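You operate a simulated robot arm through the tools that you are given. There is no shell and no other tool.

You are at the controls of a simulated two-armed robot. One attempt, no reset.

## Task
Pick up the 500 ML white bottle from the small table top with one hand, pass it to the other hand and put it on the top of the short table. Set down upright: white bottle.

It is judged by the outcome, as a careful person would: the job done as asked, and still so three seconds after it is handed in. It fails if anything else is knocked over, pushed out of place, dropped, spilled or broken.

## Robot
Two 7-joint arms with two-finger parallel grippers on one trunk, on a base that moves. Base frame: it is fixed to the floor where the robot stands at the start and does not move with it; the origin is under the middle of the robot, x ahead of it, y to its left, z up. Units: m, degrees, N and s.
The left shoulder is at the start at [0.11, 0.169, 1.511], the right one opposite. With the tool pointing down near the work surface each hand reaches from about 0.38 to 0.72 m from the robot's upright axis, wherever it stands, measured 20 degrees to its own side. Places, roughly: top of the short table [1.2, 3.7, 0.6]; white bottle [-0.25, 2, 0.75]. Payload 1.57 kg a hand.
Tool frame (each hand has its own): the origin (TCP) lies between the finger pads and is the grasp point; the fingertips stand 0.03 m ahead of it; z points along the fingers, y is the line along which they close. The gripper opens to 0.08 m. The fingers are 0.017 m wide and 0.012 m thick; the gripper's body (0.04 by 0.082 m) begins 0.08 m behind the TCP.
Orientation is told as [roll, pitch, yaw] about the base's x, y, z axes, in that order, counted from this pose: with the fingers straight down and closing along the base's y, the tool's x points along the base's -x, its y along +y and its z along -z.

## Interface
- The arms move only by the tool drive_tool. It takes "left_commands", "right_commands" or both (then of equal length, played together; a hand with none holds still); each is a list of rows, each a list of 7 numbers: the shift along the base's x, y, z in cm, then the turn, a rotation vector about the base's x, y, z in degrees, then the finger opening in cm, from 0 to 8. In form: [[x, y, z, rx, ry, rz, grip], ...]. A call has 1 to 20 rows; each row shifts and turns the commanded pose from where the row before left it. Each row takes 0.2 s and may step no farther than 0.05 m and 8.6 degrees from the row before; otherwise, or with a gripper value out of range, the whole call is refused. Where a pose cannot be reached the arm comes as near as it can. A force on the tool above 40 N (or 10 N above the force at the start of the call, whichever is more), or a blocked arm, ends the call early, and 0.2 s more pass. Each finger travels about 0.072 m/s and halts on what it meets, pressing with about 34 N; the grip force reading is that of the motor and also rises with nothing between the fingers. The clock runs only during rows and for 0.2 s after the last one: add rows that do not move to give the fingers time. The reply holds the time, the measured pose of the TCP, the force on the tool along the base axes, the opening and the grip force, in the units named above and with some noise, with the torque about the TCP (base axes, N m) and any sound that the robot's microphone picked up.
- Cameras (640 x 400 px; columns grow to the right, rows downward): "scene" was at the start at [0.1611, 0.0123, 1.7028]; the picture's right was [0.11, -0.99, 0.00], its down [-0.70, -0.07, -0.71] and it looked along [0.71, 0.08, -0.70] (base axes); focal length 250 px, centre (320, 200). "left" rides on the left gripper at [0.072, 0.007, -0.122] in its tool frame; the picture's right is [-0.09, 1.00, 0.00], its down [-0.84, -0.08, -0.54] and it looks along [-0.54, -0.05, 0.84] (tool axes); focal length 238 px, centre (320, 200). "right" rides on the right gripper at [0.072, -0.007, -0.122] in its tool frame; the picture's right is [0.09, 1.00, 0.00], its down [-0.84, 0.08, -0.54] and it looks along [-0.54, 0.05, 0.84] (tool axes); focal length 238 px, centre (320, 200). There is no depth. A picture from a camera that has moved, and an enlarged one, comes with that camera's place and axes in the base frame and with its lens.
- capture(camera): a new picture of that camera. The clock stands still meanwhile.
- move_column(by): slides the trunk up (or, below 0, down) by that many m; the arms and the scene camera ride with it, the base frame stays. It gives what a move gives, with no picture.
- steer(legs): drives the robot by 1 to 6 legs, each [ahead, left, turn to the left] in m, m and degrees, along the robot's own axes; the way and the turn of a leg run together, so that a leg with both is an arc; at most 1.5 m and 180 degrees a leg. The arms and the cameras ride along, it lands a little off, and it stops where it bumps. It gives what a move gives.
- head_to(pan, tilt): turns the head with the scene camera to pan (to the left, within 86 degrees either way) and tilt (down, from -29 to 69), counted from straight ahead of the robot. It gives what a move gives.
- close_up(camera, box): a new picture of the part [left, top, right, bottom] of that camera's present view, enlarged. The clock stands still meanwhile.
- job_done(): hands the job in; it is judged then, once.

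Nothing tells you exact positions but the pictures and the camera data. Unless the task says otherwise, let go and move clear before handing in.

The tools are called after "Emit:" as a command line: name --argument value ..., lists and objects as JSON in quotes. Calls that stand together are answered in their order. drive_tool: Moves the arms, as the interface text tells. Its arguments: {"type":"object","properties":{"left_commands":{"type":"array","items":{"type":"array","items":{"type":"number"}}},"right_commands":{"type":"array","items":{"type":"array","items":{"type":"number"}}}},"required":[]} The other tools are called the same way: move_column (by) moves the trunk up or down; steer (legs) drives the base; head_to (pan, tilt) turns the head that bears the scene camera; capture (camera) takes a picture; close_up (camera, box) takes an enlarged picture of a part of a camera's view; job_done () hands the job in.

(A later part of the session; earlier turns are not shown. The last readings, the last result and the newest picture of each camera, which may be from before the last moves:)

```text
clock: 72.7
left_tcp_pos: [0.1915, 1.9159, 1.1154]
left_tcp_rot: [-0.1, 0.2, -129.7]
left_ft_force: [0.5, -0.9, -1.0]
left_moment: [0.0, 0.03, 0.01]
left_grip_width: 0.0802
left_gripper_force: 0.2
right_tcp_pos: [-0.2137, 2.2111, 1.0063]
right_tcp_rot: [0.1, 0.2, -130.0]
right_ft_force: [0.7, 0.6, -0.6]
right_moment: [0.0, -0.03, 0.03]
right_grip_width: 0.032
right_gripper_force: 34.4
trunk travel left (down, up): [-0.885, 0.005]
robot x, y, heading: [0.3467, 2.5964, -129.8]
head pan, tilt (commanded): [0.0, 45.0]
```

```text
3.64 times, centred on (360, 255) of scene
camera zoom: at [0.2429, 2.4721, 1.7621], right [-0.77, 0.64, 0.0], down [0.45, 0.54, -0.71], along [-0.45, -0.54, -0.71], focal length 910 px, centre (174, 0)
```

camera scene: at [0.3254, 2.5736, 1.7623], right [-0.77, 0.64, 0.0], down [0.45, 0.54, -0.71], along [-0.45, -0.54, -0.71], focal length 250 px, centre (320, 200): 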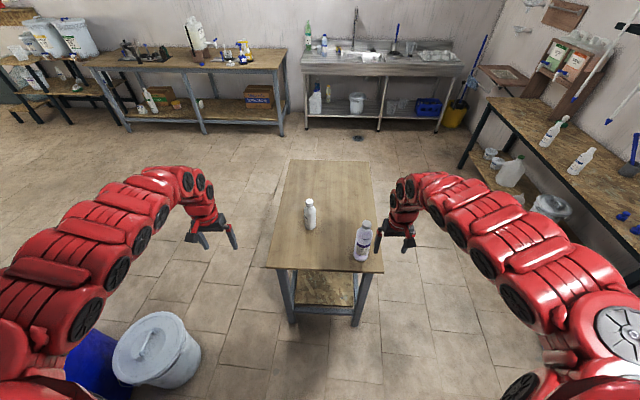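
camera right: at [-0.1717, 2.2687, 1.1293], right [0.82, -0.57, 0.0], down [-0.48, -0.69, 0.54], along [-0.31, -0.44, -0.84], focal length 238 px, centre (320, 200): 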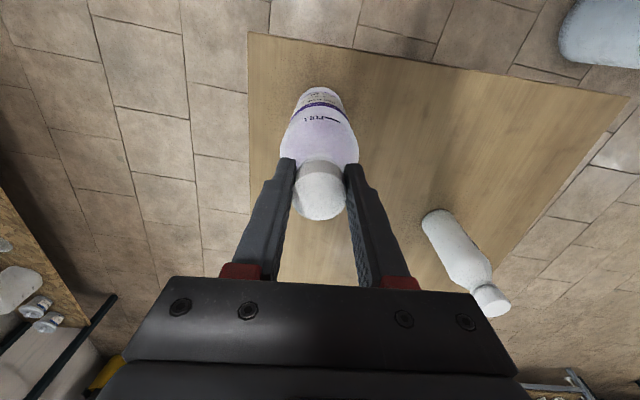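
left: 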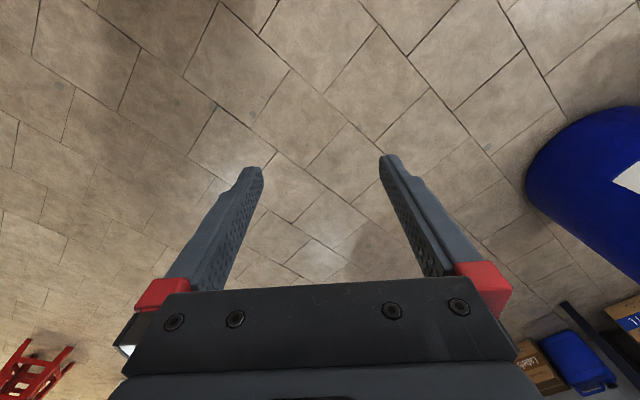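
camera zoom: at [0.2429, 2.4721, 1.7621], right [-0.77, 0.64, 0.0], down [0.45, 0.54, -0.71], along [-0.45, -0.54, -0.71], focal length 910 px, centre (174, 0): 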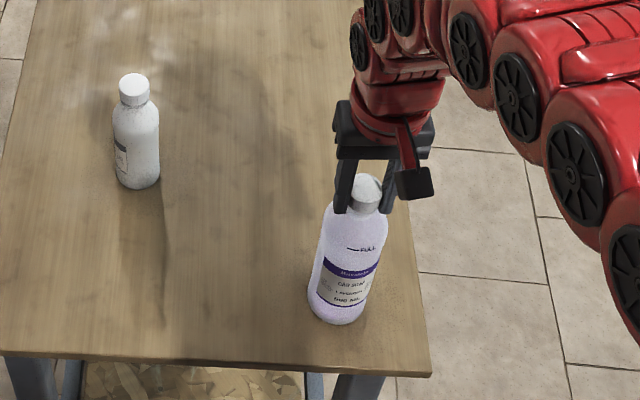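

The fingers hold the cap at 32 mm with 34 N, and the bottle is still upright. I'll lift it a few centimetres and check that it comes up.

Emit:
drive_tool --right_commands '[[0, 0, 1, 0, 0, 0, 0], [0, 0, 2, 0, 0, 0, 0], [0, 0, 2, 0, 0, 0, 0], [0, 0, 0, 0, 0, 0, 0]]'

Emit:
close_up --camera "scene" --box '[310, 190, 410, 310]'

Emit:
capture --camera "right"

```text
clock: 73.7
left_tcp_pos: [0.1926, 1.9181, 1.1149]
left_tcp_rot: [-0.2, 0.3, -129.8]
left_ft_force: [0.4, 0.4, 0.6]
left_moment: [0.03, 0.02, -0.01]
left_grip_width: 0.08
left_gripper_force: 0.0
right_tcp_pos: [-0.2137, 2.2102, 1.0568]
right_tcp_rot: [0.1, 0.3, -129.9]
right_ft_force: [-0.5, 0.9, 0.2]
right_moment: [0.04, 0.02, -0.01]
right_grip_width: 0.0001
right_gripper_force: 21.1
trunk travel left (down, up): [-0.885, 0.005]
robot x, y, heading: [0.3443, 2.5949, -129.9]
head pan, tilt (commanded): [0.0, 45.0]
```

```text
3.33 times, centred on (360, 250) of scene
camera zoom: at [0.2424, 2.4722, 1.762], right [-0.77, 0.64, 0.0], down [0.45, 0.54, -0.71], along [-0.45, -0.54, -0.71], focal length 834 px, centre (187, 33)
```

zoom: 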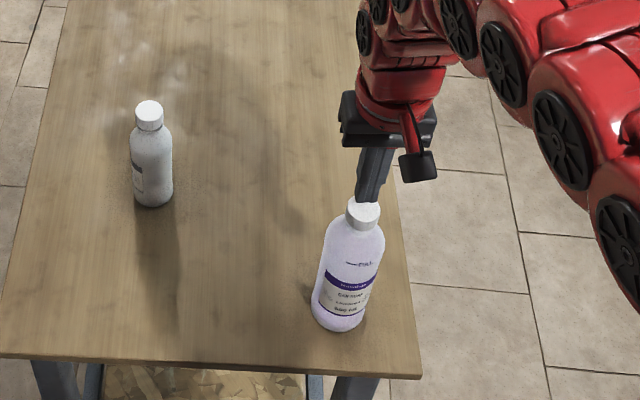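

```text
taken
camera right: at [-0.1725, 2.2685, 1.1795], right [0.82, -0.57, 0.0], down [-0.48, -0.69, 0.54], along [-0.31, -0.44, -0.84], focal length 238 px, centre (320, 200)
```

right: 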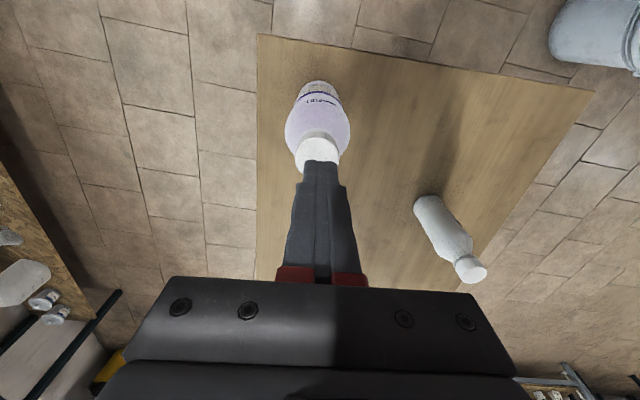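

The fingers slipped off the cap; the bottle is still standing upright in the same place. I'll open, go a little deeper, grip again, and lift very slowly while watching force and width.

Emit:
drive_tool --right_commands '[[0, 0, 0, 0, 0, 0, 8], [0, 0, 0, 0, 0, 0, 8], [0, 0, 0, 0, 0, 0, 8], [0, 0, 0, 0, 0, 0, 8]]'

Emit:
capture --camera "right"

Emit:
close_up --camera "right" --box '[260, 60, 380, 220]'

```text
clock: 74.7
left_tcp_pos: [0.1928, 1.9182, 1.1144]
left_tcp_rot: [0.0, 0.3, -129.9]
left_ft_force: [0.0, -0.7, 0.0]
left_moment: [-0.01, 0.02, -0.02]
left_grip_width: 0.08
left_gripper_force: 0.0
right_tcp_pos: [-0.2139, 2.2108, 1.0548]
right_tcp_rot: [0.0, 0.1, -129.9]
right_ft_force: [0.3, 0.6, 0.5]
right_moment: [0.02, 0.0, 0.0]
right_grip_width: 0.0798
right_gripper_force: 0.1
trunk travel left (down, up): [-0.885, 0.005]
robot x, y, heading: [0.3481, 2.5963, -129.8]
head pan, tilt (commanded): [0.0, 45.0]
```

```text
taken
camera right: at [-0.1722, 2.2685, 1.1795], right [0.82, -0.57, 0.0], down [-0.48, -0.69, 0.54], along [-0.31, -0.44, -0.84], focal length 238 px, centre (320, 200)
```

right: 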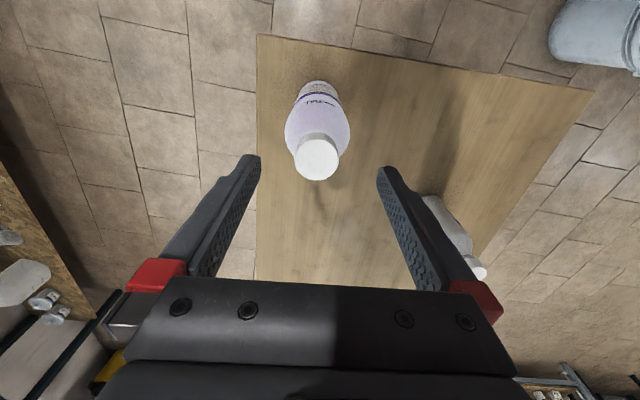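

```text
2.50 times, centred on (320, 140) of right
camera zoom: at [-0.1722, 2.2685, 1.1795], right [0.82, -0.57, 0.0], down [-0.48, -0.69, 0.54], along [-0.31, -0.44, -0.84], focal length 596 px, centre (320, 350)
```

zoom: 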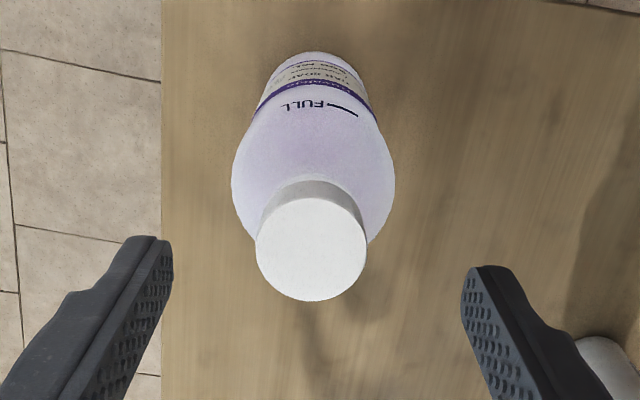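

The bottle didn't move, and the cap top looks nearer z = 1.018, so my fingertips had pinched the sloping shoulder below the cap. This time I'll keep the tips level with the cap's lower rim, grip there, and lift in small steps.

Emit:
drive_tool --right_commands '[[-0.1, 0.1, -1.5, 0, 0, 0, 8], [0, 0, -1.6, 0, 0, 0, 8], [0, 0, 0, 0, 0, 0, 4], [0, 0, 0, 0, 0, 0, 0], [0, 0, 0, 0, 0, 0, 0], [0, 0, 0, 0, 0, 0, 0], [0, 0, 0, 0, 0, 0, 0]]'

Emit:
close_up --camera "right" --box '[240, 60, 400, 260]'

Emit:
close_up --camera "scene" --box '[330, 210, 400, 300]'

```text
clock: 76.3
left_tcp_pos: [0.1928, 1.9168, 1.1159]
left_tcp_rot: [0.0, 0.2, -129.8]
left_ft_force: [-0.2, -0.7, 0.2]
left_moment: [-0.04, -0.01, 0.02]
left_grip_width: 0.0801
left_gripper_force: 0.1
right_tcp_pos: [-0.2158, 2.2122, 1.025]
right_tcp_rot: [0.2, 0.2, -130.0]
right_ft_force: [-0.9, 0.1, 0.9]
right_moment: [0.03, 0.01, 0.01]
right_grip_width: 0.0322
right_gripper_force: 33.6
trunk travel left (down, up): [-0.885, 0.005]
robot x, y, heading: [0.3483, 2.5924, -129.7]
head pan, tilt (commanded): [0.0, 45.0]
```

```text
2.00 times, centred on (320, 160) of right
camera zoom: at [-0.1731, 2.2695, 1.1483], right [0.82, -0.57, 0.0], down [-0.48, -0.69, 0.54], along [-0.31, -0.44, -0.84], focal length 477 px, centre (320, 280)
```

zoom: 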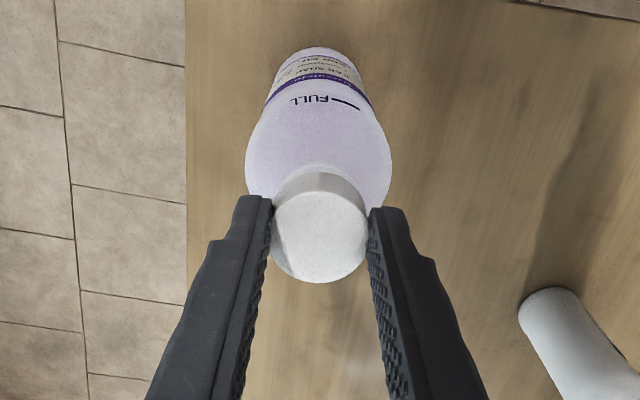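

```text
4.44 times, centred on (365, 255) of scene
camera zoom: at [0.2428, 2.4722, 1.7621], right [-0.77, 0.64, 0.0], down [0.45, 0.54, -0.71], along [-0.45, -0.54, -0.71], focal length 1112 px, centre (120, -44)
```

zoom: 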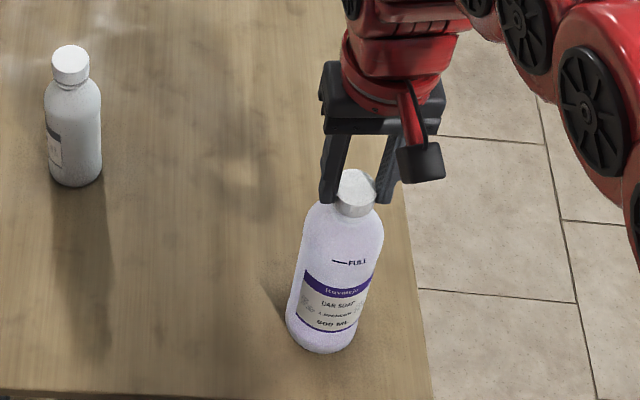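

The grip reads 32 mm again with the pads on the cap alone. Now a very slow lift while watching the readings.

Emit:
drive_tool --right_commands '[[0, 0, 0.15, 0, 0, 0, 0], [0, 0, 0.15, 0, 0, 0, 0], [0, 0, 0.15, 0, 0, 0, 0], [0, 0, 0, 0, 0, 0, 0]]'

Emit:
close_up --camera "right" --box '[240, 60, 400, 260]'

```text
clock: 77.3
left_tcp_pos: [0.1931, 1.9161, 1.1152]
left_tcp_rot: [-0.1, 0.3, -129.9]
left_ft_force: [-0.2, -0.5, -0.1]
left_moment: [0.01, -0.02, 0.0]
left_grip_width: 0.0802
left_gripper_force: 0.1
right_tcp_pos: [-0.2138, 2.2109, 1.0289]
right_tcp_rot: [0.0, 0.2, -130.0]
right_ft_force: [-0.4, -0.2, -0.9]
right_moment: [0.0, 0.0, -0.02]
right_grip_width: 0.0319
right_gripper_force: 33.9
trunk travel left (down, up): [-0.885, 0.005]
robot x, y, heading: [0.3465, 2.5915, -129.8]
head pan, tilt (commanded): [0.0, 45.0]
```

```text
2.00 times, centred on (320, 160) of right
camera zoom: at [-0.1732, 2.2696, 1.1529], right [0.82, -0.57, 0.0], down [-0.48, -0.69, 0.54], along [-0.31, -0.44, -0.84], focal length 477 px, centre (320, 280)
```

zoom: 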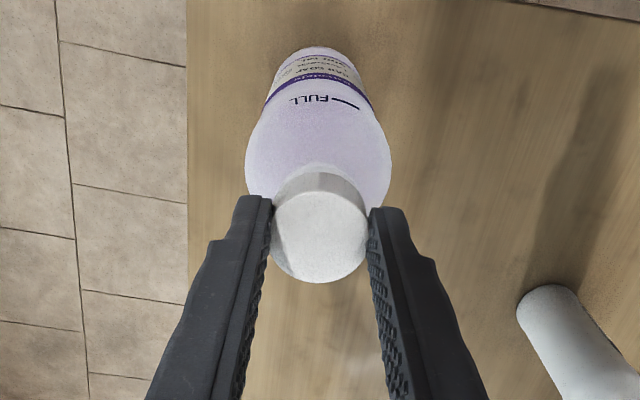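

The cap moved up together with the hand this time, so the grip seems to hold. I'll keep lifting gently.

Emit:
drive_tool --right_commands '[[0, 0, 0.3, 0, 0, 0, 0], [0, 0, 0.4, 0, 0, 0, 0], [0, 0, 0.4, 0, 0, 0, 0], [0, 0, 0.4, 0, 0, 0, 0], [0, 0, 0.4, 0, 0, 0, 0], [0, 0, 0, 0, 0, 0, 0]]'

Emit:
close_up --camera "right" --box '[240, 60, 400, 260]'

Emit:
close_up --camera "scene" --box '[330, 200, 400, 300]'

```text
clock: 78.7
left_tcp_pos: [0.1922, 1.9175, 1.1139]
left_tcp_rot: [0.0, 0.3, -129.9]
left_ft_force: [-0.2, 0.2, -0.8]
left_moment: [0.0, 0.02, 0.0]
left_grip_width: 0.0799
left_gripper_force: 0.0
right_tcp_pos: [-0.2134, 2.2095, 1.0479]
right_tcp_rot: [0.0, 0.2, -130.0]
right_ft_force: [0.5, 0.6, -0.6]
right_moment: [0.0, 0.01, -0.02]
right_grip_width: 0.032
right_gripper_force: 34.3
trunk travel left (down, up): [-0.885, 0.005]
robot x, y, heading: [0.3481, 2.5942, -129.9]
head pan, tilt (commanded): [0.0, 45.0]
```

```text
2.00 times, centred on (320, 160) of right
camera zoom: at [-0.1733, 2.2698, 1.172], right [0.82, -0.57, 0.0], down [-0.48, -0.69, 0.54], along [-0.31, -0.44, -0.84], focal length 477 px, centre (320, 280)
```

zoom: 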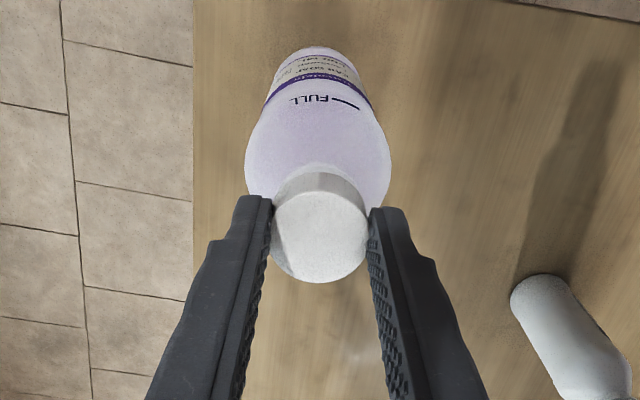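

```text
4.00 times, centred on (365, 250) of scene
camera zoom: at [0.2427, 2.4722, 1.762], right [-0.77, 0.64, 0.0], down [0.45, 0.54, -0.71], along [-0.45, -0.54, -0.71], focal length 1000 px, centre (140, 0)
```

zoom: 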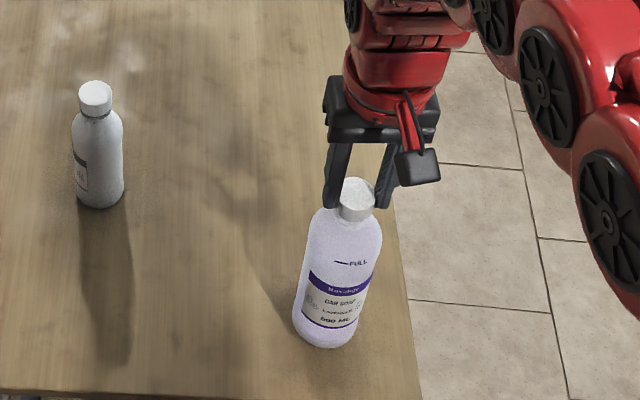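

The bottle is off the table and sits steady in the grip. I'll lift another 3 cm, then back away from the table to get room for the handover.

Emit:
drive_tool --right_commands '[[0, 0, 0.4, 0, 0, 0, 0], [0, 0, 0.5, 0, 0, 0, 0], [0, 0, 0.5, 0, 0, 0, 0], [0, 0, 0.5, 0, 0, 0, 0], [0, 0, 0.5, 0, 0, 0, 0], [0, 0, 0.4, 0, 0, 0, 0], [0, 0, 0, 0, 0, 0, 0]]'

Emit:
steer --legs '[[-0.08, 0, 0]]'

Emit:
close_up --camera "right" --box '[240, 60, 400, 260]'

Emit:
capture --camera "scene"

```text
clock: 80.3
left_tcp_pos: [0.1916, 1.916, 1.1144]
left_tcp_rot: [-0.1, 0.2, -129.8]
left_ft_force: [-0.5, 0.3, -0.8]
left_moment: [0.01, 0.04, 0.0]
left_grip_width: 0.08
left_gripper_force: 0.0
right_tcp_pos: [-0.2142, 2.2115, 1.076]
right_tcp_rot: [0.2, 0.2, -130.0]
right_ft_force: [-0.1, 0.1, -1.6]
right_moment: [-0.02, 0.01, 0.02]
right_grip_width: 0.032
right_gripper_force: 33.5
trunk travel left (down, up): [-0.885, 0.005]
robot x, y, heading: [0.3466, 2.5923, -129.7]
head pan, tilt (commanded): [0.0, 45.0]
```

```text
clock: 81.4
left_tcp_pos: [0.2402, 1.9752, 1.1122]
left_tcp_rot: [-0.1, 0.4, -129.9]
left_ft_force: [0.3, -0.3, 0.3]
left_moment: [0.01, -0.04, -0.03]
left_grip_width: 0.0802
left_gripper_force: 0.0
right_tcp_pos: [-0.1654, 2.2702, 1.0751]
right_tcp_rot: [0.1, 0.4, -130.0]
right_ft_force: [-0.1, 0.0, -1.0]
right_moment: [-0.01, -0.02, -0.05]
right_grip_width: 0.0322
right_gripper_force: 33.7
trunk travel left (down, up): [-0.885, 0.005]
robot x, y, heading: [0.3967, 2.6531, -130.0]
head pan, tilt (commanded): [0.0, 45.0]
```

```text
2.00 times, centred on (320, 160) of right
camera zoom: at [-0.1249, 2.3285, 1.1979], right [0.82, -0.57, 0.0], down [-0.48, -0.69, 0.54], along [-0.3, -0.44, -0.84], focal length 477 px, centre (320, 280)
```

zoom: 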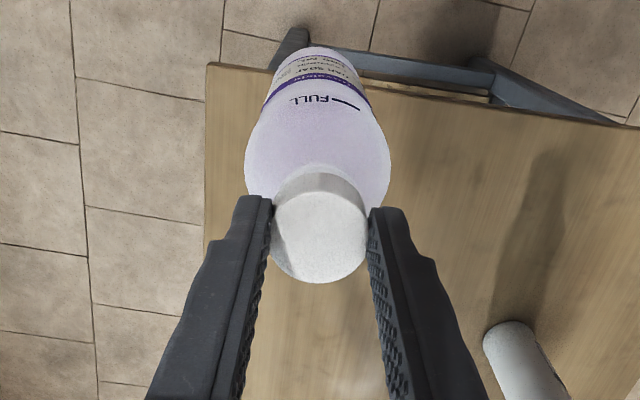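

```text
taken
camera scene: at [0.2905, 2.5292, 1.7614], right [-0.77, 0.64, 0.0], down [0.46, 0.54, -0.7], along [-0.45, -0.54, -0.71], focal length 250 px, centre (320, 200)
```

scene: 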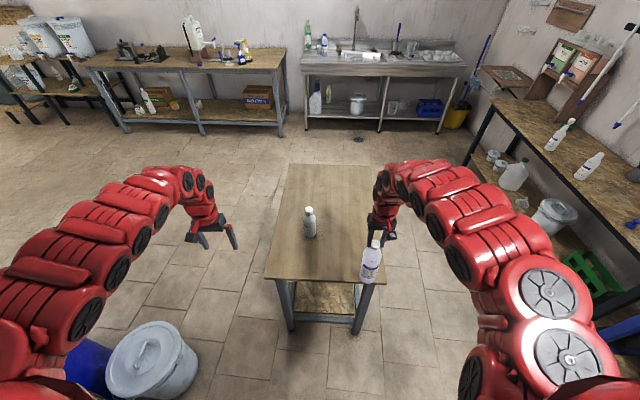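

The bottle stayed firm through the small base move. I'll back off another 0.3 m.

Emit:
steer --legs '[[-0.3, 0, 0]]'

Emit:
close_up --camera "right" --box '[240, 60, 400, 260]'

Emit:
capture --camera "scene"

```text
clock: 83.4
left_tcp_pos: [0.4316, 2.2048, 1.1146]
left_tcp_rot: [-0.1, 0.2, -129.8]
left_ft_force: [0.0, 0.2, 0.2]
left_moment: [0.03, -0.04, -0.01]
left_grip_width: 0.0802
left_gripper_force: 0.0
right_tcp_pos: [0.026, 2.5002, 1.0756]
right_tcp_rot: [0.0, 0.3, -130.1]
right_ft_force: [-0.4, 0.1, -1.1]
right_moment: [0.03, 0.0, -0.01]
right_grip_width: 0.0321
right_gripper_force: 33.8
trunk travel left (down, up): [-0.885, 0.005]
robot x, y, heading: [0.5889, 2.8832, -129.6]
head pan, tilt (commanded): [0.0, 45.0]
```

```text
2.00 times, centred on (320, 160) of right
camera zoom: at [0.0672, 2.5579, 1.1991], right [0.82, -0.57, 0.0], down [-0.48, -0.69, 0.54], along [-0.31, -0.44, -0.84], focal length 477 px, centre (320, 280)
```

zoom: 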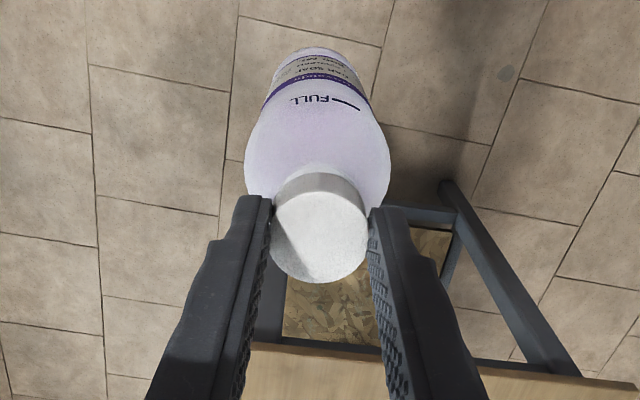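

```text
taken
camera scene: at [0.483, 2.7597, 1.7618], right [-0.77, 0.64, 0.0], down [0.45, 0.54, -0.71], along [-0.45, -0.54, -0.71], focal length 250 px, centre (320, 200)
```

scene: 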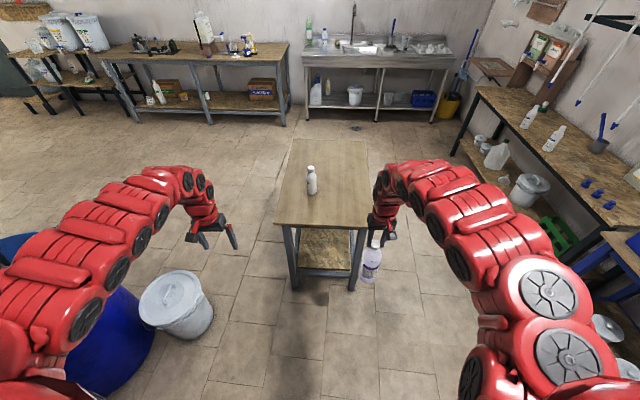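

The robot now stands clear of the table with the bottle hanging steady in the right hand. I'll bring the right hand slowly inward and down for the handover, and lower the left hand on its own side at the same time.

Emit:
drive_tool --right_commands '[[0.35, -0.29, -0.16, 0, 0, 0, 0], [0.7, -0.585, -0.32, 0, 0, 0, 0], [0.7, -0.585, -0.32, 0, 0, 0, 0], [0.7, -0.585, -0.32, 0, 0, 0, 0], [0.7, -0.585, -0.32, 0, 0, 0, 0], [0.7, -0.585, -0.32, 0, 0, 0, 0], [0.7, -0.585, -0.32, 0, 0, 0, 0], [0.7, -0.585, -0.32, 0, 0, 0, 0], [0.7, -0.585, -0.32, 0, 0, 0, 0], [0.7, -0.585, -0.32, 0, 0, 0, 0], [0.7, -0.585, -0.32, 0, 0, 0, 0], [0.7, -0.585, -0.32, 0, 0, 0, 0], [0.7, -0.585, -0.32, 0, 0, 0, 0], [0.7, -0.585, -0.32, 0, 0, 0, 0], [0.35, -0.29, -0.16, 0, 0, 0, 0], [0, 0, 0, 0, 0, 0, 0]]' --left_commands '[[0, 0, -1.1, 0, 0, 0, 8], [0, 0, -1.1, 0, 0, 0, 8], [0, 0, -1.1, 0, 0, 0, 8], [0, 0, -1.1, 0, 0, 0, 8], [0, 0, -1.1, 0, 0, 0, 8], [0, 0, -1.1, 0, 0, 0, 8], [0, 0, -1.1, 0, 0, 0, 8], [0, 0, -1.1, 0, 0, 0, 8], [0, 0, -1.1, 0, 0, 0, 8], [0, 0, -1.1, 0, 0, 0, 8], [0, 0, -1.1, 0, 0, 0, 8], [0, 0, -1.1, 0, 0, 0, 8], [0, 0, -1.1, 0, 0, 0, 8], [0, 0, -1.1, 0, 0, 0, 8], [0, 0, -1.1, 0, 0, 0, 8], [0, 0, 0, 0, 0, 0, 8]]'

Emit:
capture --camera "scene"

Emit:
close_up --camera "right" --box '[240, 60, 400, 260]'

```text
clock: 86.8
left_tcp_pos: [0.4334, 2.2058, 0.9497]
left_tcp_rot: [0.0, 0.0, -129.8]
left_ft_force: [-0.2, -1.0, 0.8]
left_moment: [0.0, 0.0, 0.0]
left_grip_width: 0.0801
left_gripper_force: 0.1
right_tcp_pos: [0.1252, 2.4202, 1.032]
right_tcp_rot: [0.0, 0.2, -130.1]
right_ft_force: [-0.2, 0.1, -0.8]
right_moment: [-0.01, -0.01, 0.0]
right_grip_width: 0.0319
right_gripper_force: 33.7
trunk travel left (down, up): [-0.885, 0.005]
robot x, y, heading: [0.5898, 2.8841, -130.1]
head pan, tilt (commanded): [0.0, 45.0]
```

```text
taken
camera scene: at [0.4843, 2.7613, 1.7621], right [-0.77, 0.64, 0.0], down [0.45, 0.54, -0.71], along [-0.45, -0.54, -0.71], focal length 250 px, centre (320, 200)
```

scene: 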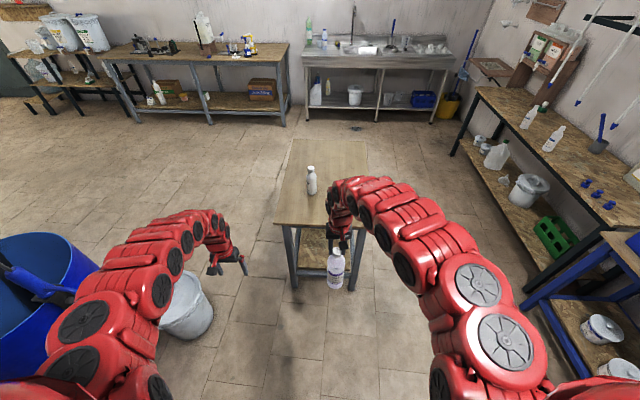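

```text
2.00 times, centred on (320, 160) of right
camera zoom: at [0.1664, 2.4777, 1.155], right [0.82, -0.57, 0.0], down [-0.48, -0.69, 0.54], along [-0.31, -0.44, -0.84], focal length 477 px, centre (320, 280)
```

zoom: 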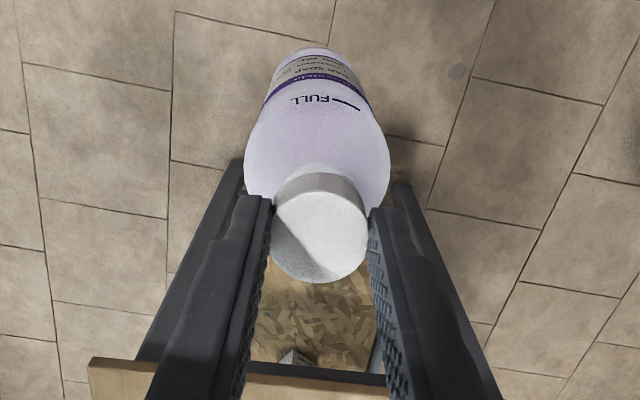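

The bottle is central now and hasn't shifted in the grip. I'll tilt the left hand forward by 51° so it can take the bottle's body from my side.

Emit:
drive_tool --left_commands '[[0, 0, 0, -6.52, 5.45, 0, 8], [0, 0, 0, -6.52, 5.45, 0, 8], [0, 0, 0, -6.52, 5.45, 0, 8], [0, 0, 0, -6.52, 5.45, 0, 8], [0, 0, 0, -6.52, 5.45, 0, 8], [0, 0, 0, -6.52, 5.45, 0, 8], [0, 0, 0, 0, 0, 0, 8]]'

Emit:
capture --camera "scene"

Emit:
capture --camera "left"

```text
clock: 88.4
left_tcp_pos: [0.4324, 2.1878, 0.9345]
left_tcp_rot: [1.5, -47.6, -130.1]
left_ft_force: [-0.7, -0.2, 0.2]
left_moment: [0.0, 0.01, -0.01]
left_grip_width: 0.08
left_gripper_force: 0.0
left hand out of reach, approached as far as the arm can: row 3, 4, 5
right_tcp_pos: [0.1231, 2.4193, 1.0308]
right_tcp_rot: [0.1, 0.3, -130.0]
right_ft_force: [-0.1, -0.1, -0.3]
right_moment: [0.02, -0.01, -0.01]
right_grip_width: 0.0321
right_gripper_force: 33.4
trunk travel left (down, up): [-0.885, 0.005]
robot x, y, heading: [0.586, 2.8821, -129.6]
head pan, tilt (commanded): [0.0, 45.0]
```

```text
taken
camera scene: at [0.4831, 2.7608, 1.762], right [-0.77, 0.64, 0.0], down [0.45, 0.54, -0.71], along [-0.45, -0.54, -0.71], focal length 250 px, centre (320, 200)
```

scene: 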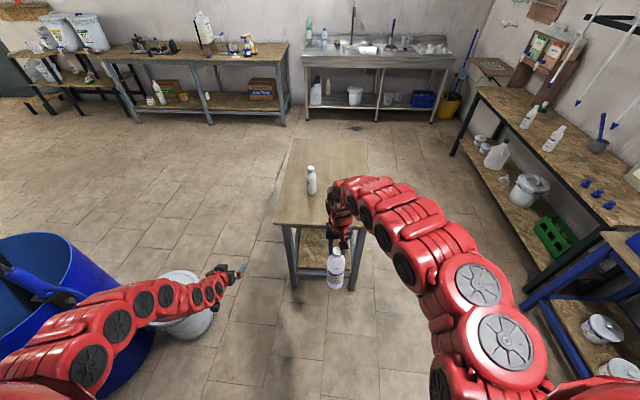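

```text
taken
camera left: at [0.5249, 2.2915, 0.9639], right [0.73, -0.67, 0.09], down [-0.18, -0.07, 0.98], along [-0.66, -0.74, -0.17], focal length 238 px, centre (320, 200)
```

left: 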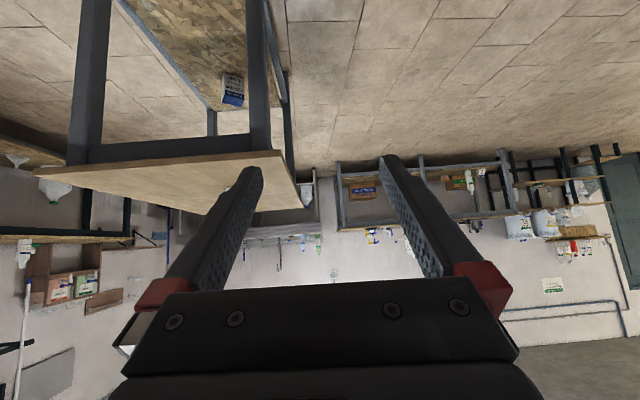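

The left hand reached about 48° of tilt and sits clear of everything. I'll move it to a pre-grasp point behind the bottle's body, 12 cm short along its approach line, and trim its tilt on the way.

Emit:
drive_tool --left_commands '[[-2.068, 2.528, 0.15, -0.167, 0.242, -0.0975, 8], [-2.068, 2.528, 0.15, -0.167, 0.242, -0.0975, 8], [-2.068, 2.528, 0.15, -0.167, 0.242, -0.0975, 8], [-2.068, 2.528, 0.15, -0.167, 0.242, -0.0975, 8], [-2.068, 2.528, 0.15, -0.167, 0.242, -0.0975, 8], [-2.068, 2.528, 0.15, -0.167, 0.242, -0.0975, 8], [-2.068, 2.528, 0.15, -0.167, 0.242, -0.0975, 8]]'

Emit:
capture --camera "scene"

Emit:
capture --camera "left"

```text
clock: 90.0
left_tcp_pos: [0.271, 2.3348, 0.9004]
left_tcp_rot: [0.9, -49.5, -130.2]
left_ft_force: [0.4, 0.2, 0.2]
left_moment: [-0.03, 0.04, 0.0]
left_grip_width: 0.0803
left_gripper_force: 0.1
left hand out of reach, approached as far as the arm can: row 1, 2, 3, 4, 5, 6
right_tcp_pos: [0.1231, 2.4197, 1.0313]
right_tcp_rot: [0.2, 0.3, -130.1]
right_ft_force: [-0.1, 0.5, -0.9]
right_moment: [-0.05, 0.0, 0.0]
right_grip_width: 0.0319
right_gripper_force: 34.0
trunk travel left (down, up): [-0.885, 0.005]
robot x, y, heading: [0.5915, 2.8832, -129.9]
head pan, tilt (commanded): [0.0, 45.0]
```

```text
taken
camera scene: at [0.4829, 2.7619, 1.762], right [-0.77, 0.64, 0.0], down [0.45, 0.54, -0.71], along [-0.45, -0.54, -0.71], focal length 250 px, centre (320, 200)
```

scene: 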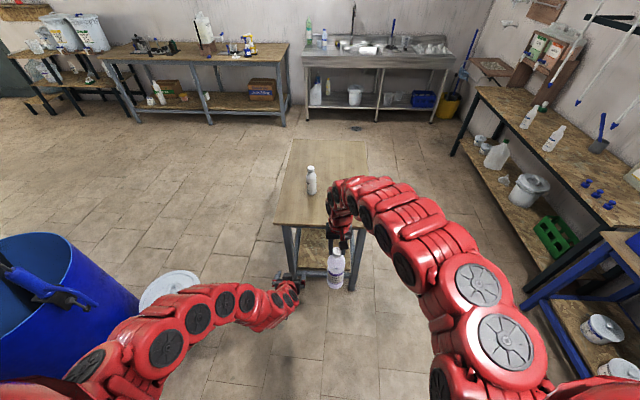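

```text
taken
camera left: at [0.3662, 2.4377, 0.9254], right [0.73, -0.68, 0.08], down [-0.15, -0.05, 0.99], along [-0.67, -0.73, -0.14], focal length 238 px, centre (320, 200)
```

left: 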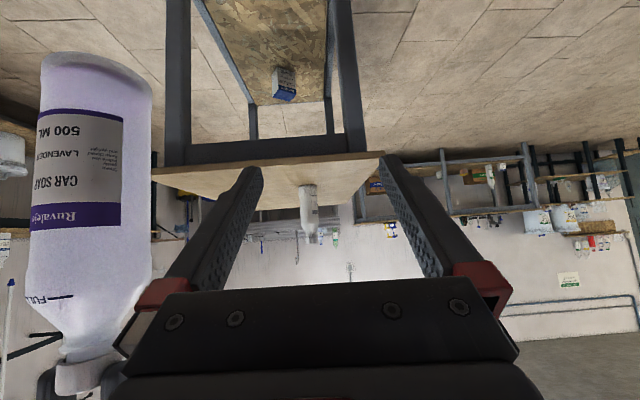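

The left arm can't fold in at this height. Both hands should work lower, so I'll bring the bottle down by 11 cm over open floor, along with the left hand.

Emit:
drive_tool --right_commands '[[0, 0, -0.5, 0, 0, 0, 0], [0, 0, -1, 0, 0, 0, 0], [0, 0, -1, 0, 0, 0, 0], [0, 0, -1, 0, 0, 0, 0], [0, 0, -1, 0, 0, 0, 0], [0, 0, -1, 0, 0, 0, 0], [0, 0, -1, 0, 0, 0, 0], [0, 0, -1, 0, 0, 0, 0], [0, 0, -1, 0, 0, 0, 0], [0, 0, -1, 0, 0, 0, 0], [0, 0, -1, 0, 0, 0, 0], [0, 0, -0.5, 0, 0, 0, 0], [0, 0, 0, 0, 0, 0, 0]]' --left_commands '[[0, 0, -0.8, 0, 0, 0, 8], [0, 0, -0.8, 0, 0, 0, 8], [0, 0, -0.8, 0, 0, 0, 8], [0, 0, -0.8, 0, 0, 0, 8], [0, 0, -0.8, 0, 0, 0, 8], [0, 0, -0.8, 0, 0, 0, 8], [0, 0, -0.8, 0, 0, 0, 8], [0, 0, -0.8, 0, 0, 0, 8], [0, 0, -0.8, 0, 0, 0, 8], [0, 0, -0.8, 0, 0, 0, 8], [0, 0, 0, 0, 0, 0, 8], [0, 0, 0, 0, 0, 0, 8], [0, 0, 0, 0, 0, 0, 8]]'

Emit:
close_up --camera "right" --box '[240, 60, 400, 260]'

Emit:
capture --camera "left"

```text
clock: 92.8
left_tcp_pos: [0.2719, 2.3345, 0.822]
left_tcp_rot: [0.8, -49.5, -130.1]
left_ft_force: [-0.2, -0.6, 0.9]
left_moment: [-0.02, 0.01, 0.0]
left_grip_width: 0.0801
left_gripper_force: 0.0
right_tcp_pos: [0.1246, 2.4187, 0.9209]
right_tcp_rot: [0.2, 0.2, -130.0]
right_ft_force: [0.0, 0.1, 0.1]
right_moment: [-0.01, 0.02, 0.0]
right_grip_width: 0.032
right_gripper_force: 33.8
trunk travel left (down, up): [-0.885, 0.005]
robot x, y, heading: [0.5904, 2.882, -130.0]
head pan, tilt (commanded): [0.0, 45.0]
```

```text
2.00 times, centred on (320, 160) of right
camera zoom: at [0.1661, 2.478, 1.0447], right [0.82, -0.57, 0.0], down [-0.48, -0.69, 0.54], along [-0.31, -0.44, -0.84], focal length 477 px, centre (320, 280)
```

zoom: 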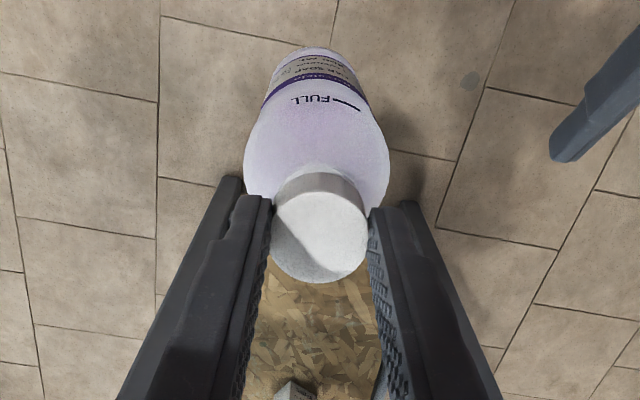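

```text
taken
camera left: at [0.3674, 2.4381, 0.8472], right [0.73, -0.68, 0.08], down [-0.15, -0.05, 0.99], along [-0.67, -0.73, -0.13], focal length 238 px, centre (320, 200)
```

left: 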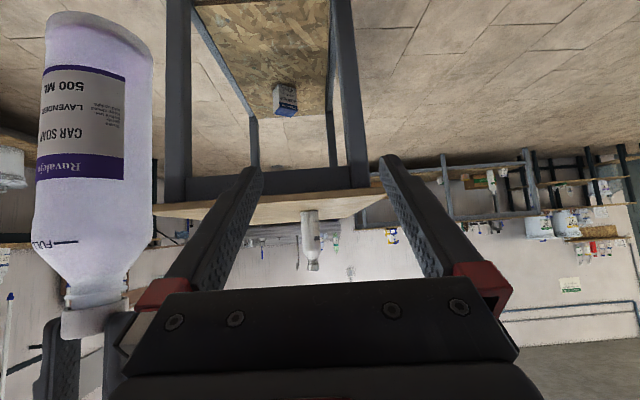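

Both hands are lower and the grip is unchanged. I'll move the left hand to the pre-grasp point directly behind the bottle's body.

Emit:
drive_tool --left_commands '[[1.93, 2.29, 0.5, 0.05, 0.06, -0.09, 8], [1.93, 2.29, 0.5, 0.05, 0.06, -0.09, 8], [-2.555, 2.151, 0.2, 0.05, 0.06, -0.09, 8], [-2.555, 2.151, 0.2, 0.05, 0.06, -0.09, 8], [-2.555, 2.151, 0.2, 0.05, 0.06, -0.09, 8], [-2.555, 2.151, 0.2, 0.05, 0.06, -0.09, 8], [-2.555, 2.151, 0.2, 0.05, 0.06, -0.09, 8], [0, 0, 0, 0, 0, 0, 8]]'

Emit:
capture --camera "left"

Emit:
capture --camera "scene"

```text
clock: 94.6
left_tcp_pos: [0.1855, 2.4881, 0.8412]
left_tcp_rot: [-0.2, -49.5, -130.0]
left_ft_force: [-0.5, -0.7, -0.9]
left_moment: [0.0, -0.03, -0.01]
left_grip_width: 0.0801
left_gripper_force: 0.0
right_tcp_pos: [0.1261, 2.4185, 0.9212]
right_tcp_rot: [0.0, 0.1, -130.0]
right_ft_force: [-0.9, -0.1, -0.9]
right_moment: [0.01, -0.02, -0.03]
right_grip_width: 0.0322
right_gripper_force: 34.5
trunk travel left (down, up): [-0.885, 0.005]
robot x, y, heading: [0.5886, 2.8823, -129.8]
head pan, tilt (commanded): [0.0, 45.0]
```

```text
taken
camera left: at [0.2809, 2.5906, 0.8665], right [0.72, -0.69, 0.07], down [-0.14, -0.05, 0.99], along [-0.68, -0.72, -0.13], focal length 238 px, centre (320, 200)
```

left: 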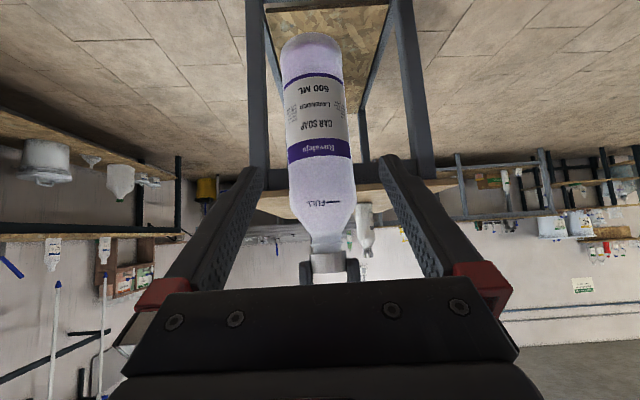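

```text
taken
camera scene: at [0.4853, 2.7607, 1.7621], right [-0.77, 0.64, 0.0], down [0.45, 0.54, -0.71], along [-0.45, -0.54, -0.71], focal length 250 px, centre (320, 200)
```

scene: 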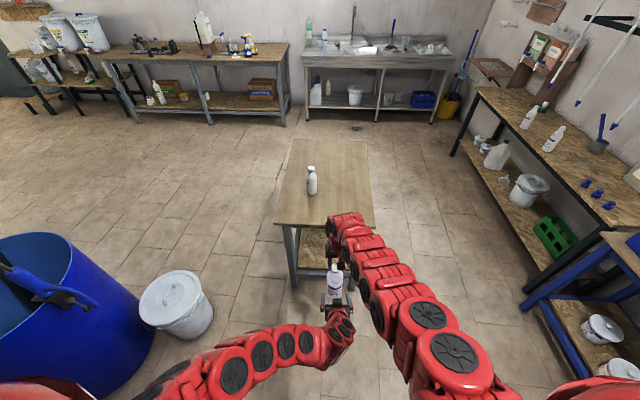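

The bottle is centred between the left fingers along the approach line. I'll move in 7 cm first and check.

Emit:
drive_tool --left_commands '[[-0.684, -0.8155, -0.909, 0, 0, 0, 8], [-0.684, -0.8155, -0.909, 0, 0, 0, 8], [-0.684, -0.8155, -0.909, 0, 0, 0, 8], [-0.684, -0.8155, -0.909, 0, 0, 0, 8], [-0.684, -0.8155, -0.909, 0, 0, 0, 8], [0, 0, 0, 0, 0, 0, 8]]'

Emit:
capture --camera "left"

Emit:
close_up --camera "scene" --box '[290, 220, 390, 340]'

```text
clock: 96.0
left_tcp_pos: [0.1528, 2.4515, 0.8023]
left_tcp_rot: [-0.3, -49.6, -130.1]
left_ft_force: [-1.3, 0.3, -0.1]
left_moment: [-0.01, -0.01, 0.01]
left_grip_width: 0.0801
left_gripper_force: 0.0
left hand out of reach, approached as far as the arm can: row 5
right_tcp_pos: [0.1244, 2.4199, 0.9216]
right_tcp_rot: [0.0, 0.3, -130.0]
right_ft_force: [0.8, -0.2, 0.5]
right_moment: [0.03, -0.04, 0.05]
right_grip_width: 0.0
right_gripper_force: 21.2
trunk travel left (down, up): [-0.885, 0.005]
robot x, y, heading: [0.5871, 2.8833, -129.6]
head pan, tilt (commanded): [0.0, 45.0]
```

```text
taken
camera left: at [0.2494, 2.5538, 0.8271], right [0.72, -0.69, 0.07], down [-0.14, -0.05, 0.99], along [-0.68, -0.72, -0.13], focal length 238 px, centre (320, 200)
```

left: 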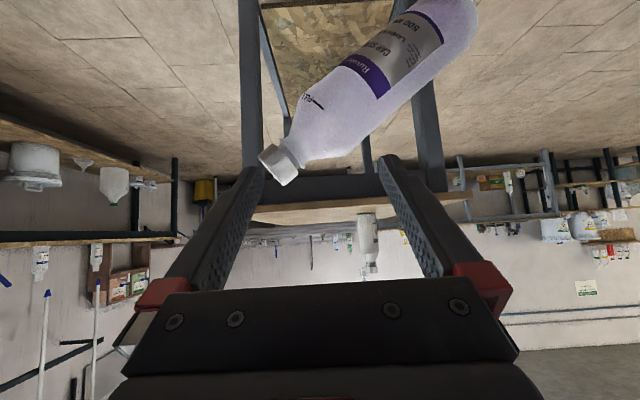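

```text
3.33 times, centred on (340, 280) of scene
camera zoom: at [0.4843, 2.7626, 1.7622], right [-0.77, 0.64, 0.0], down [0.45, 0.54, -0.71], along [-0.45, -0.54, -0.71], focal length 834 px, centre (253, -67)
```

zoom: 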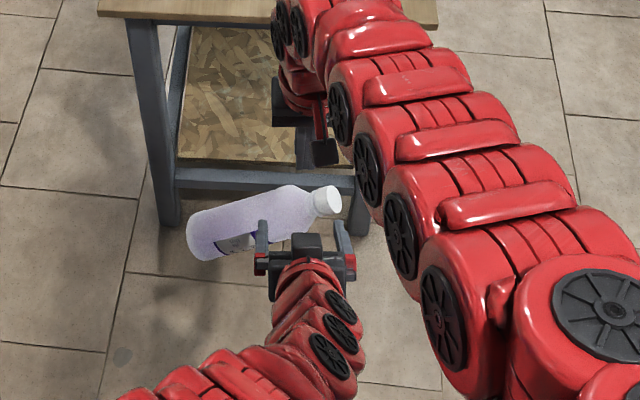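

The bottle has come out of the right hand and is falling. The picture shows it mid-air in front of the left hand, and there isn't time to catch it. I'll hold both arms still, let it settle, then find it and check nothing else was disturbed.

Emit:
drive_tool --right_commands '[[0, 0, 0, 0, 0, 0, 8], [0, 0, 0, 0, 0, 0, 8], [0, 0, 0, 0, 0, 0, 8], [0, 0, 0, 0, 0, 0, 8], [0, 0, 0, 0, 0, 0, 8]]' --left_commands '[[0, 0, 0, 0, 0, 0, 8], [0, 0, 0, 0, 0, 0, 8], [0, 0, 0, 0, 0, 0, 8], [0, 0, 0, 0, 0, 0, 8], [0, 0, 0, 0, 0, 0, 8]]'

Emit:
capture --camera "scene"

Emit:
capture --camera "left"

Emit:
capture --camera "right"

```text
clock: 97.2
left_tcp_pos: [0.1528, 2.4519, 0.8018]
left_tcp_rot: [-0.2, -49.4, -130.2]
left_ft_force: [0.3, -0.3, 0.1]
left_moment: [0.05, -0.01, -0.01]
left_grip_width: 0.0801
left_gripper_force: 0.0
right_tcp_pos: [0.1256, 2.4192, 0.9226]
right_tcp_rot: [0.0, 0.3, -130.0]
right_ft_force: [-0.3, 0.2, -0.7]
right_moment: [0.0, -0.02, 0.0]
right_grip_width: 0.0799
right_gripper_force: 0.1
trunk travel left (down, up): [-0.885, 0.005]
robot x, y, heading: [0.5885, 2.8802, -129.9]
head pan, tilt (commanded): [0.0, 45.0]
```

```text
taken
camera scene: at [0.4844, 2.7611, 1.7621], right [-0.77, 0.64, 0.0], down [0.45, 0.54, -0.71], along [-0.45, -0.54, -0.71], focal length 250 px, centre (320, 200)
```

scene: 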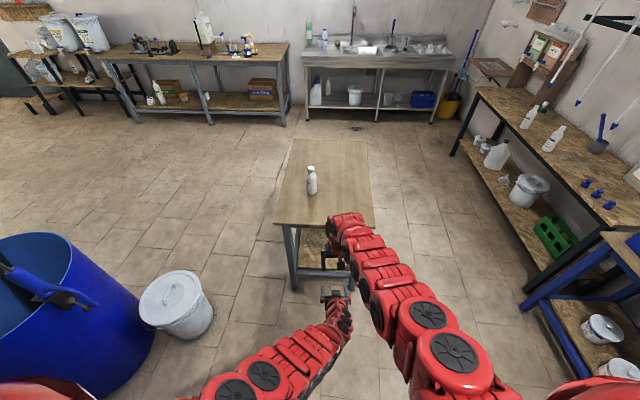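

```text
taken
camera left: at [0.2498, 2.5535, 0.8265], right [0.72, -0.69, 0.07], down [-0.14, -0.05, 0.99], along [-0.68, -0.72, -0.13], focal length 238 px, centre (320, 200)
```

left: 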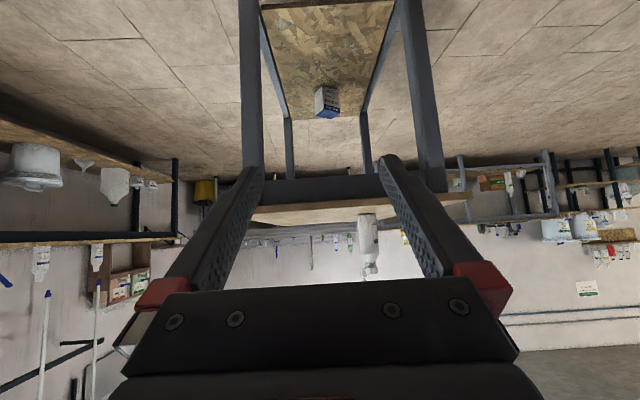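

```text
taken
camera right: at [0.1663, 2.4776, 1.0449], right [0.82, -0.57, 0.0], down [-0.48, -0.69, 0.54], along [-0.31, -0.44, -0.84], focal length 238 px, centre (320, 200)
```

right: 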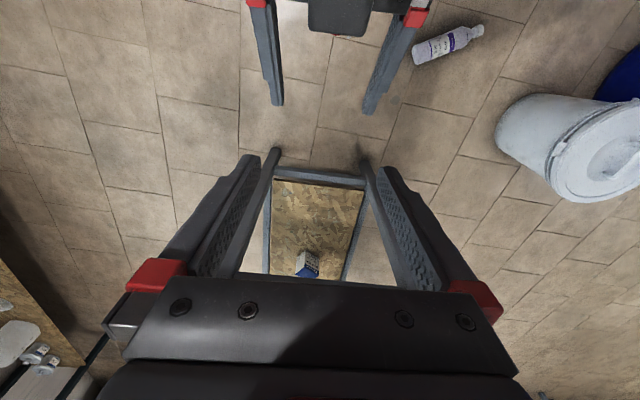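

The bottle is lying on the floor near [0.54, 2.24], intact, ahead of me to the left. The small table and the other bottle are undisturbed. I'll clear both hands, set the left hand upright again, and look down at the floor.

Emit:
drive_tool --left_commands '[[2.87, -1.87, 0.42, 0, 0, 0, 8], [2.87, -1.87, 0.42, 0, 0, 0, 8], [2.87, -1.87, 0.42, 0, 0, 0, 8], [2.87, -1.87, 0.42, 0, 0, 0, 8], [2.87, -1.87, 0.42, 0, 0, 0, 8], [2.87, -1.87, 0.42, 0, 0, 0, 8], [2.87, -1.87, 0.42, 0, 0, 0, 8], [2.87, -1.87, 0.42, 0, 0, 0, 8], [2.87, -1.87, 0.42, 0, 0, 0, 8], [2.87, -1.87, 0.42, 0, 0, 0, 8], [2.87, -1.87, 0.42, 0, 0, 0, 8], [2.87, -1.87, 0.42, 0, 0, 0, 8], [0, 0, 0, 6.33, -5.3, 0, 8], [0, 0, 0, 6.33, -5.3, 0, 8], [0, 0, 0, 6.33, -5.3, 0, 8], [0, 0, 0, 6.33, -5.3, 0, 8], [0, 0, 0, 6.33, -5.3, 0, 8], [0, 0, 0, 6.33, -5.3, 0, 8], [0, 0, 0, 0, 0, 0, 8]]' --right_commands '[[-1.9, 1.6, 0.5, 0, 0, 0, 8], [-1.9, 1.6, 0.5, 0, 0, 0, 8], [-1.9, 1.6, 0.5, 0, 0, 0, 8], [-1.9, 1.6, 0.5, 0, 0, 0, 8], [-1.9, 1.6, 0.5, 0, 0, 0, 8], [-1.9, 1.6, 0.5, 0, 0, 0, 8], [0, 0, 0, 0, 0, 0, 8], [0, 0, 0, 0, 0, 0, 8], [0, 0, 0, 0, 0, 0, 8], [0, 0, 0, 0, 0, 0, 8], [0, 0, 0, 0, 0, 0, 8], [0, 0, 0, 0, 0, 0, 8], [0, 0, 0, 0, 0, 0, 8], [0, 0, 0, 0, 0, 0, 8], [0, 0, 0, 0, 0, 0, 8], [0, 0, 0, 0, 0, 0, 8], [0, 0, 0, 0, 0, 0, 8], [0, 0, 0, 0, 0, 0, 8], [0, 0, 0, 0, 0, 0, 8]]'

Emit:
head_to --pan 20 --tilt 62

Emit:
capture --camera "scene"

Emit:
capture --camera "left"

Emit:
capture --camera "right"

```text
clock: 101.2
left_tcp_pos: [0.4978, 2.2268, 0.8521]
left_tcp_rot: [-0.2, 0.1, -130.1]
left_ft_force: [0.5, -0.5, -0.2]
left_moment: [0.02, 0.01, 0.03]
left_grip_width: 0.0803
left_gripper_force: 0.1
right_tcp_pos: [0.0101, 2.5158, 0.9516]
right_tcp_rot: [0.1, 0.1, -130.0]
right_ft_force: [0.3, -0.4, 0.2]
right_moment: [0.02, 0.01, 0.0]
right_grip_width: 0.0801
right_gripper_force: 0.1
trunk travel left (down, up): [-0.885, 0.005]
robot x, y, heading: [0.5851, 2.8799, -130.1]
head pan, tilt (commanded): [0.0, 45.0]
```

```text
clock: 102.1
left_tcp_pos: [0.4973, 2.2277, 0.8525]
left_tcp_rot: [-0.2, 0.1, -130.0]
left_ft_force: [0.6, -1.3, -0.8]
left_moment: [-0.04, -0.01, -0.01]
left_grip_width: 0.0804
left_gripper_force: 0.1
right_tcp_pos: [0.01, 2.5153, 0.9521]
right_tcp_rot: [0.1, 0.1, -130.0]
right_ft_force: [-0.5, 0.2, -0.1]
right_moment: [-0.04, -0.04, 0.01]
right_grip_width: 0.0803
right_gripper_force: 0.0
trunk travel left (down, up): [-0.885, 0.005]
robot x, y, heading: [0.5914, 2.8836, -130.2]
head pan, tilt (commanded): [20.0, 62.0]
```

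```text
taken
camera scene: at [0.5143, 2.7631, 1.7403], right [-0.94, 0.34, 0.0], down [0.3, 0.83, -0.47], along [-0.16, -0.44, -0.88], focal length 250 px, centre (320, 200)
```

scene: 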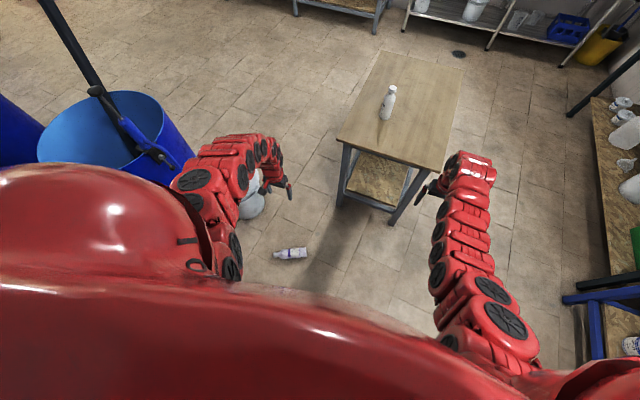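

```text
taken
camera left: at [0.5504, 2.2775, 0.9746], right [0.7, -0.71, 0.0], down [-0.6, -0.59, 0.54], along [-0.39, -0.38, -0.84], focal length 238 px, centre (320, 200)
```

left: 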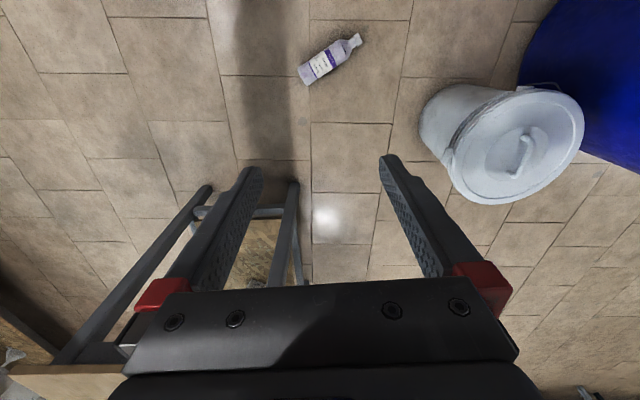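

```text
taken
camera right: at [0.0514, 2.574, 1.075], right [0.82, -0.57, 0.0], down [-0.48, -0.69, 0.54], along [-0.31, -0.44, -0.84], focal length 238 px, centre (320, 200)
```

right: 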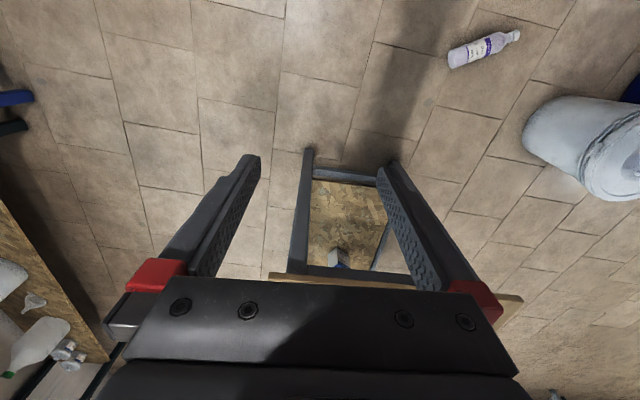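

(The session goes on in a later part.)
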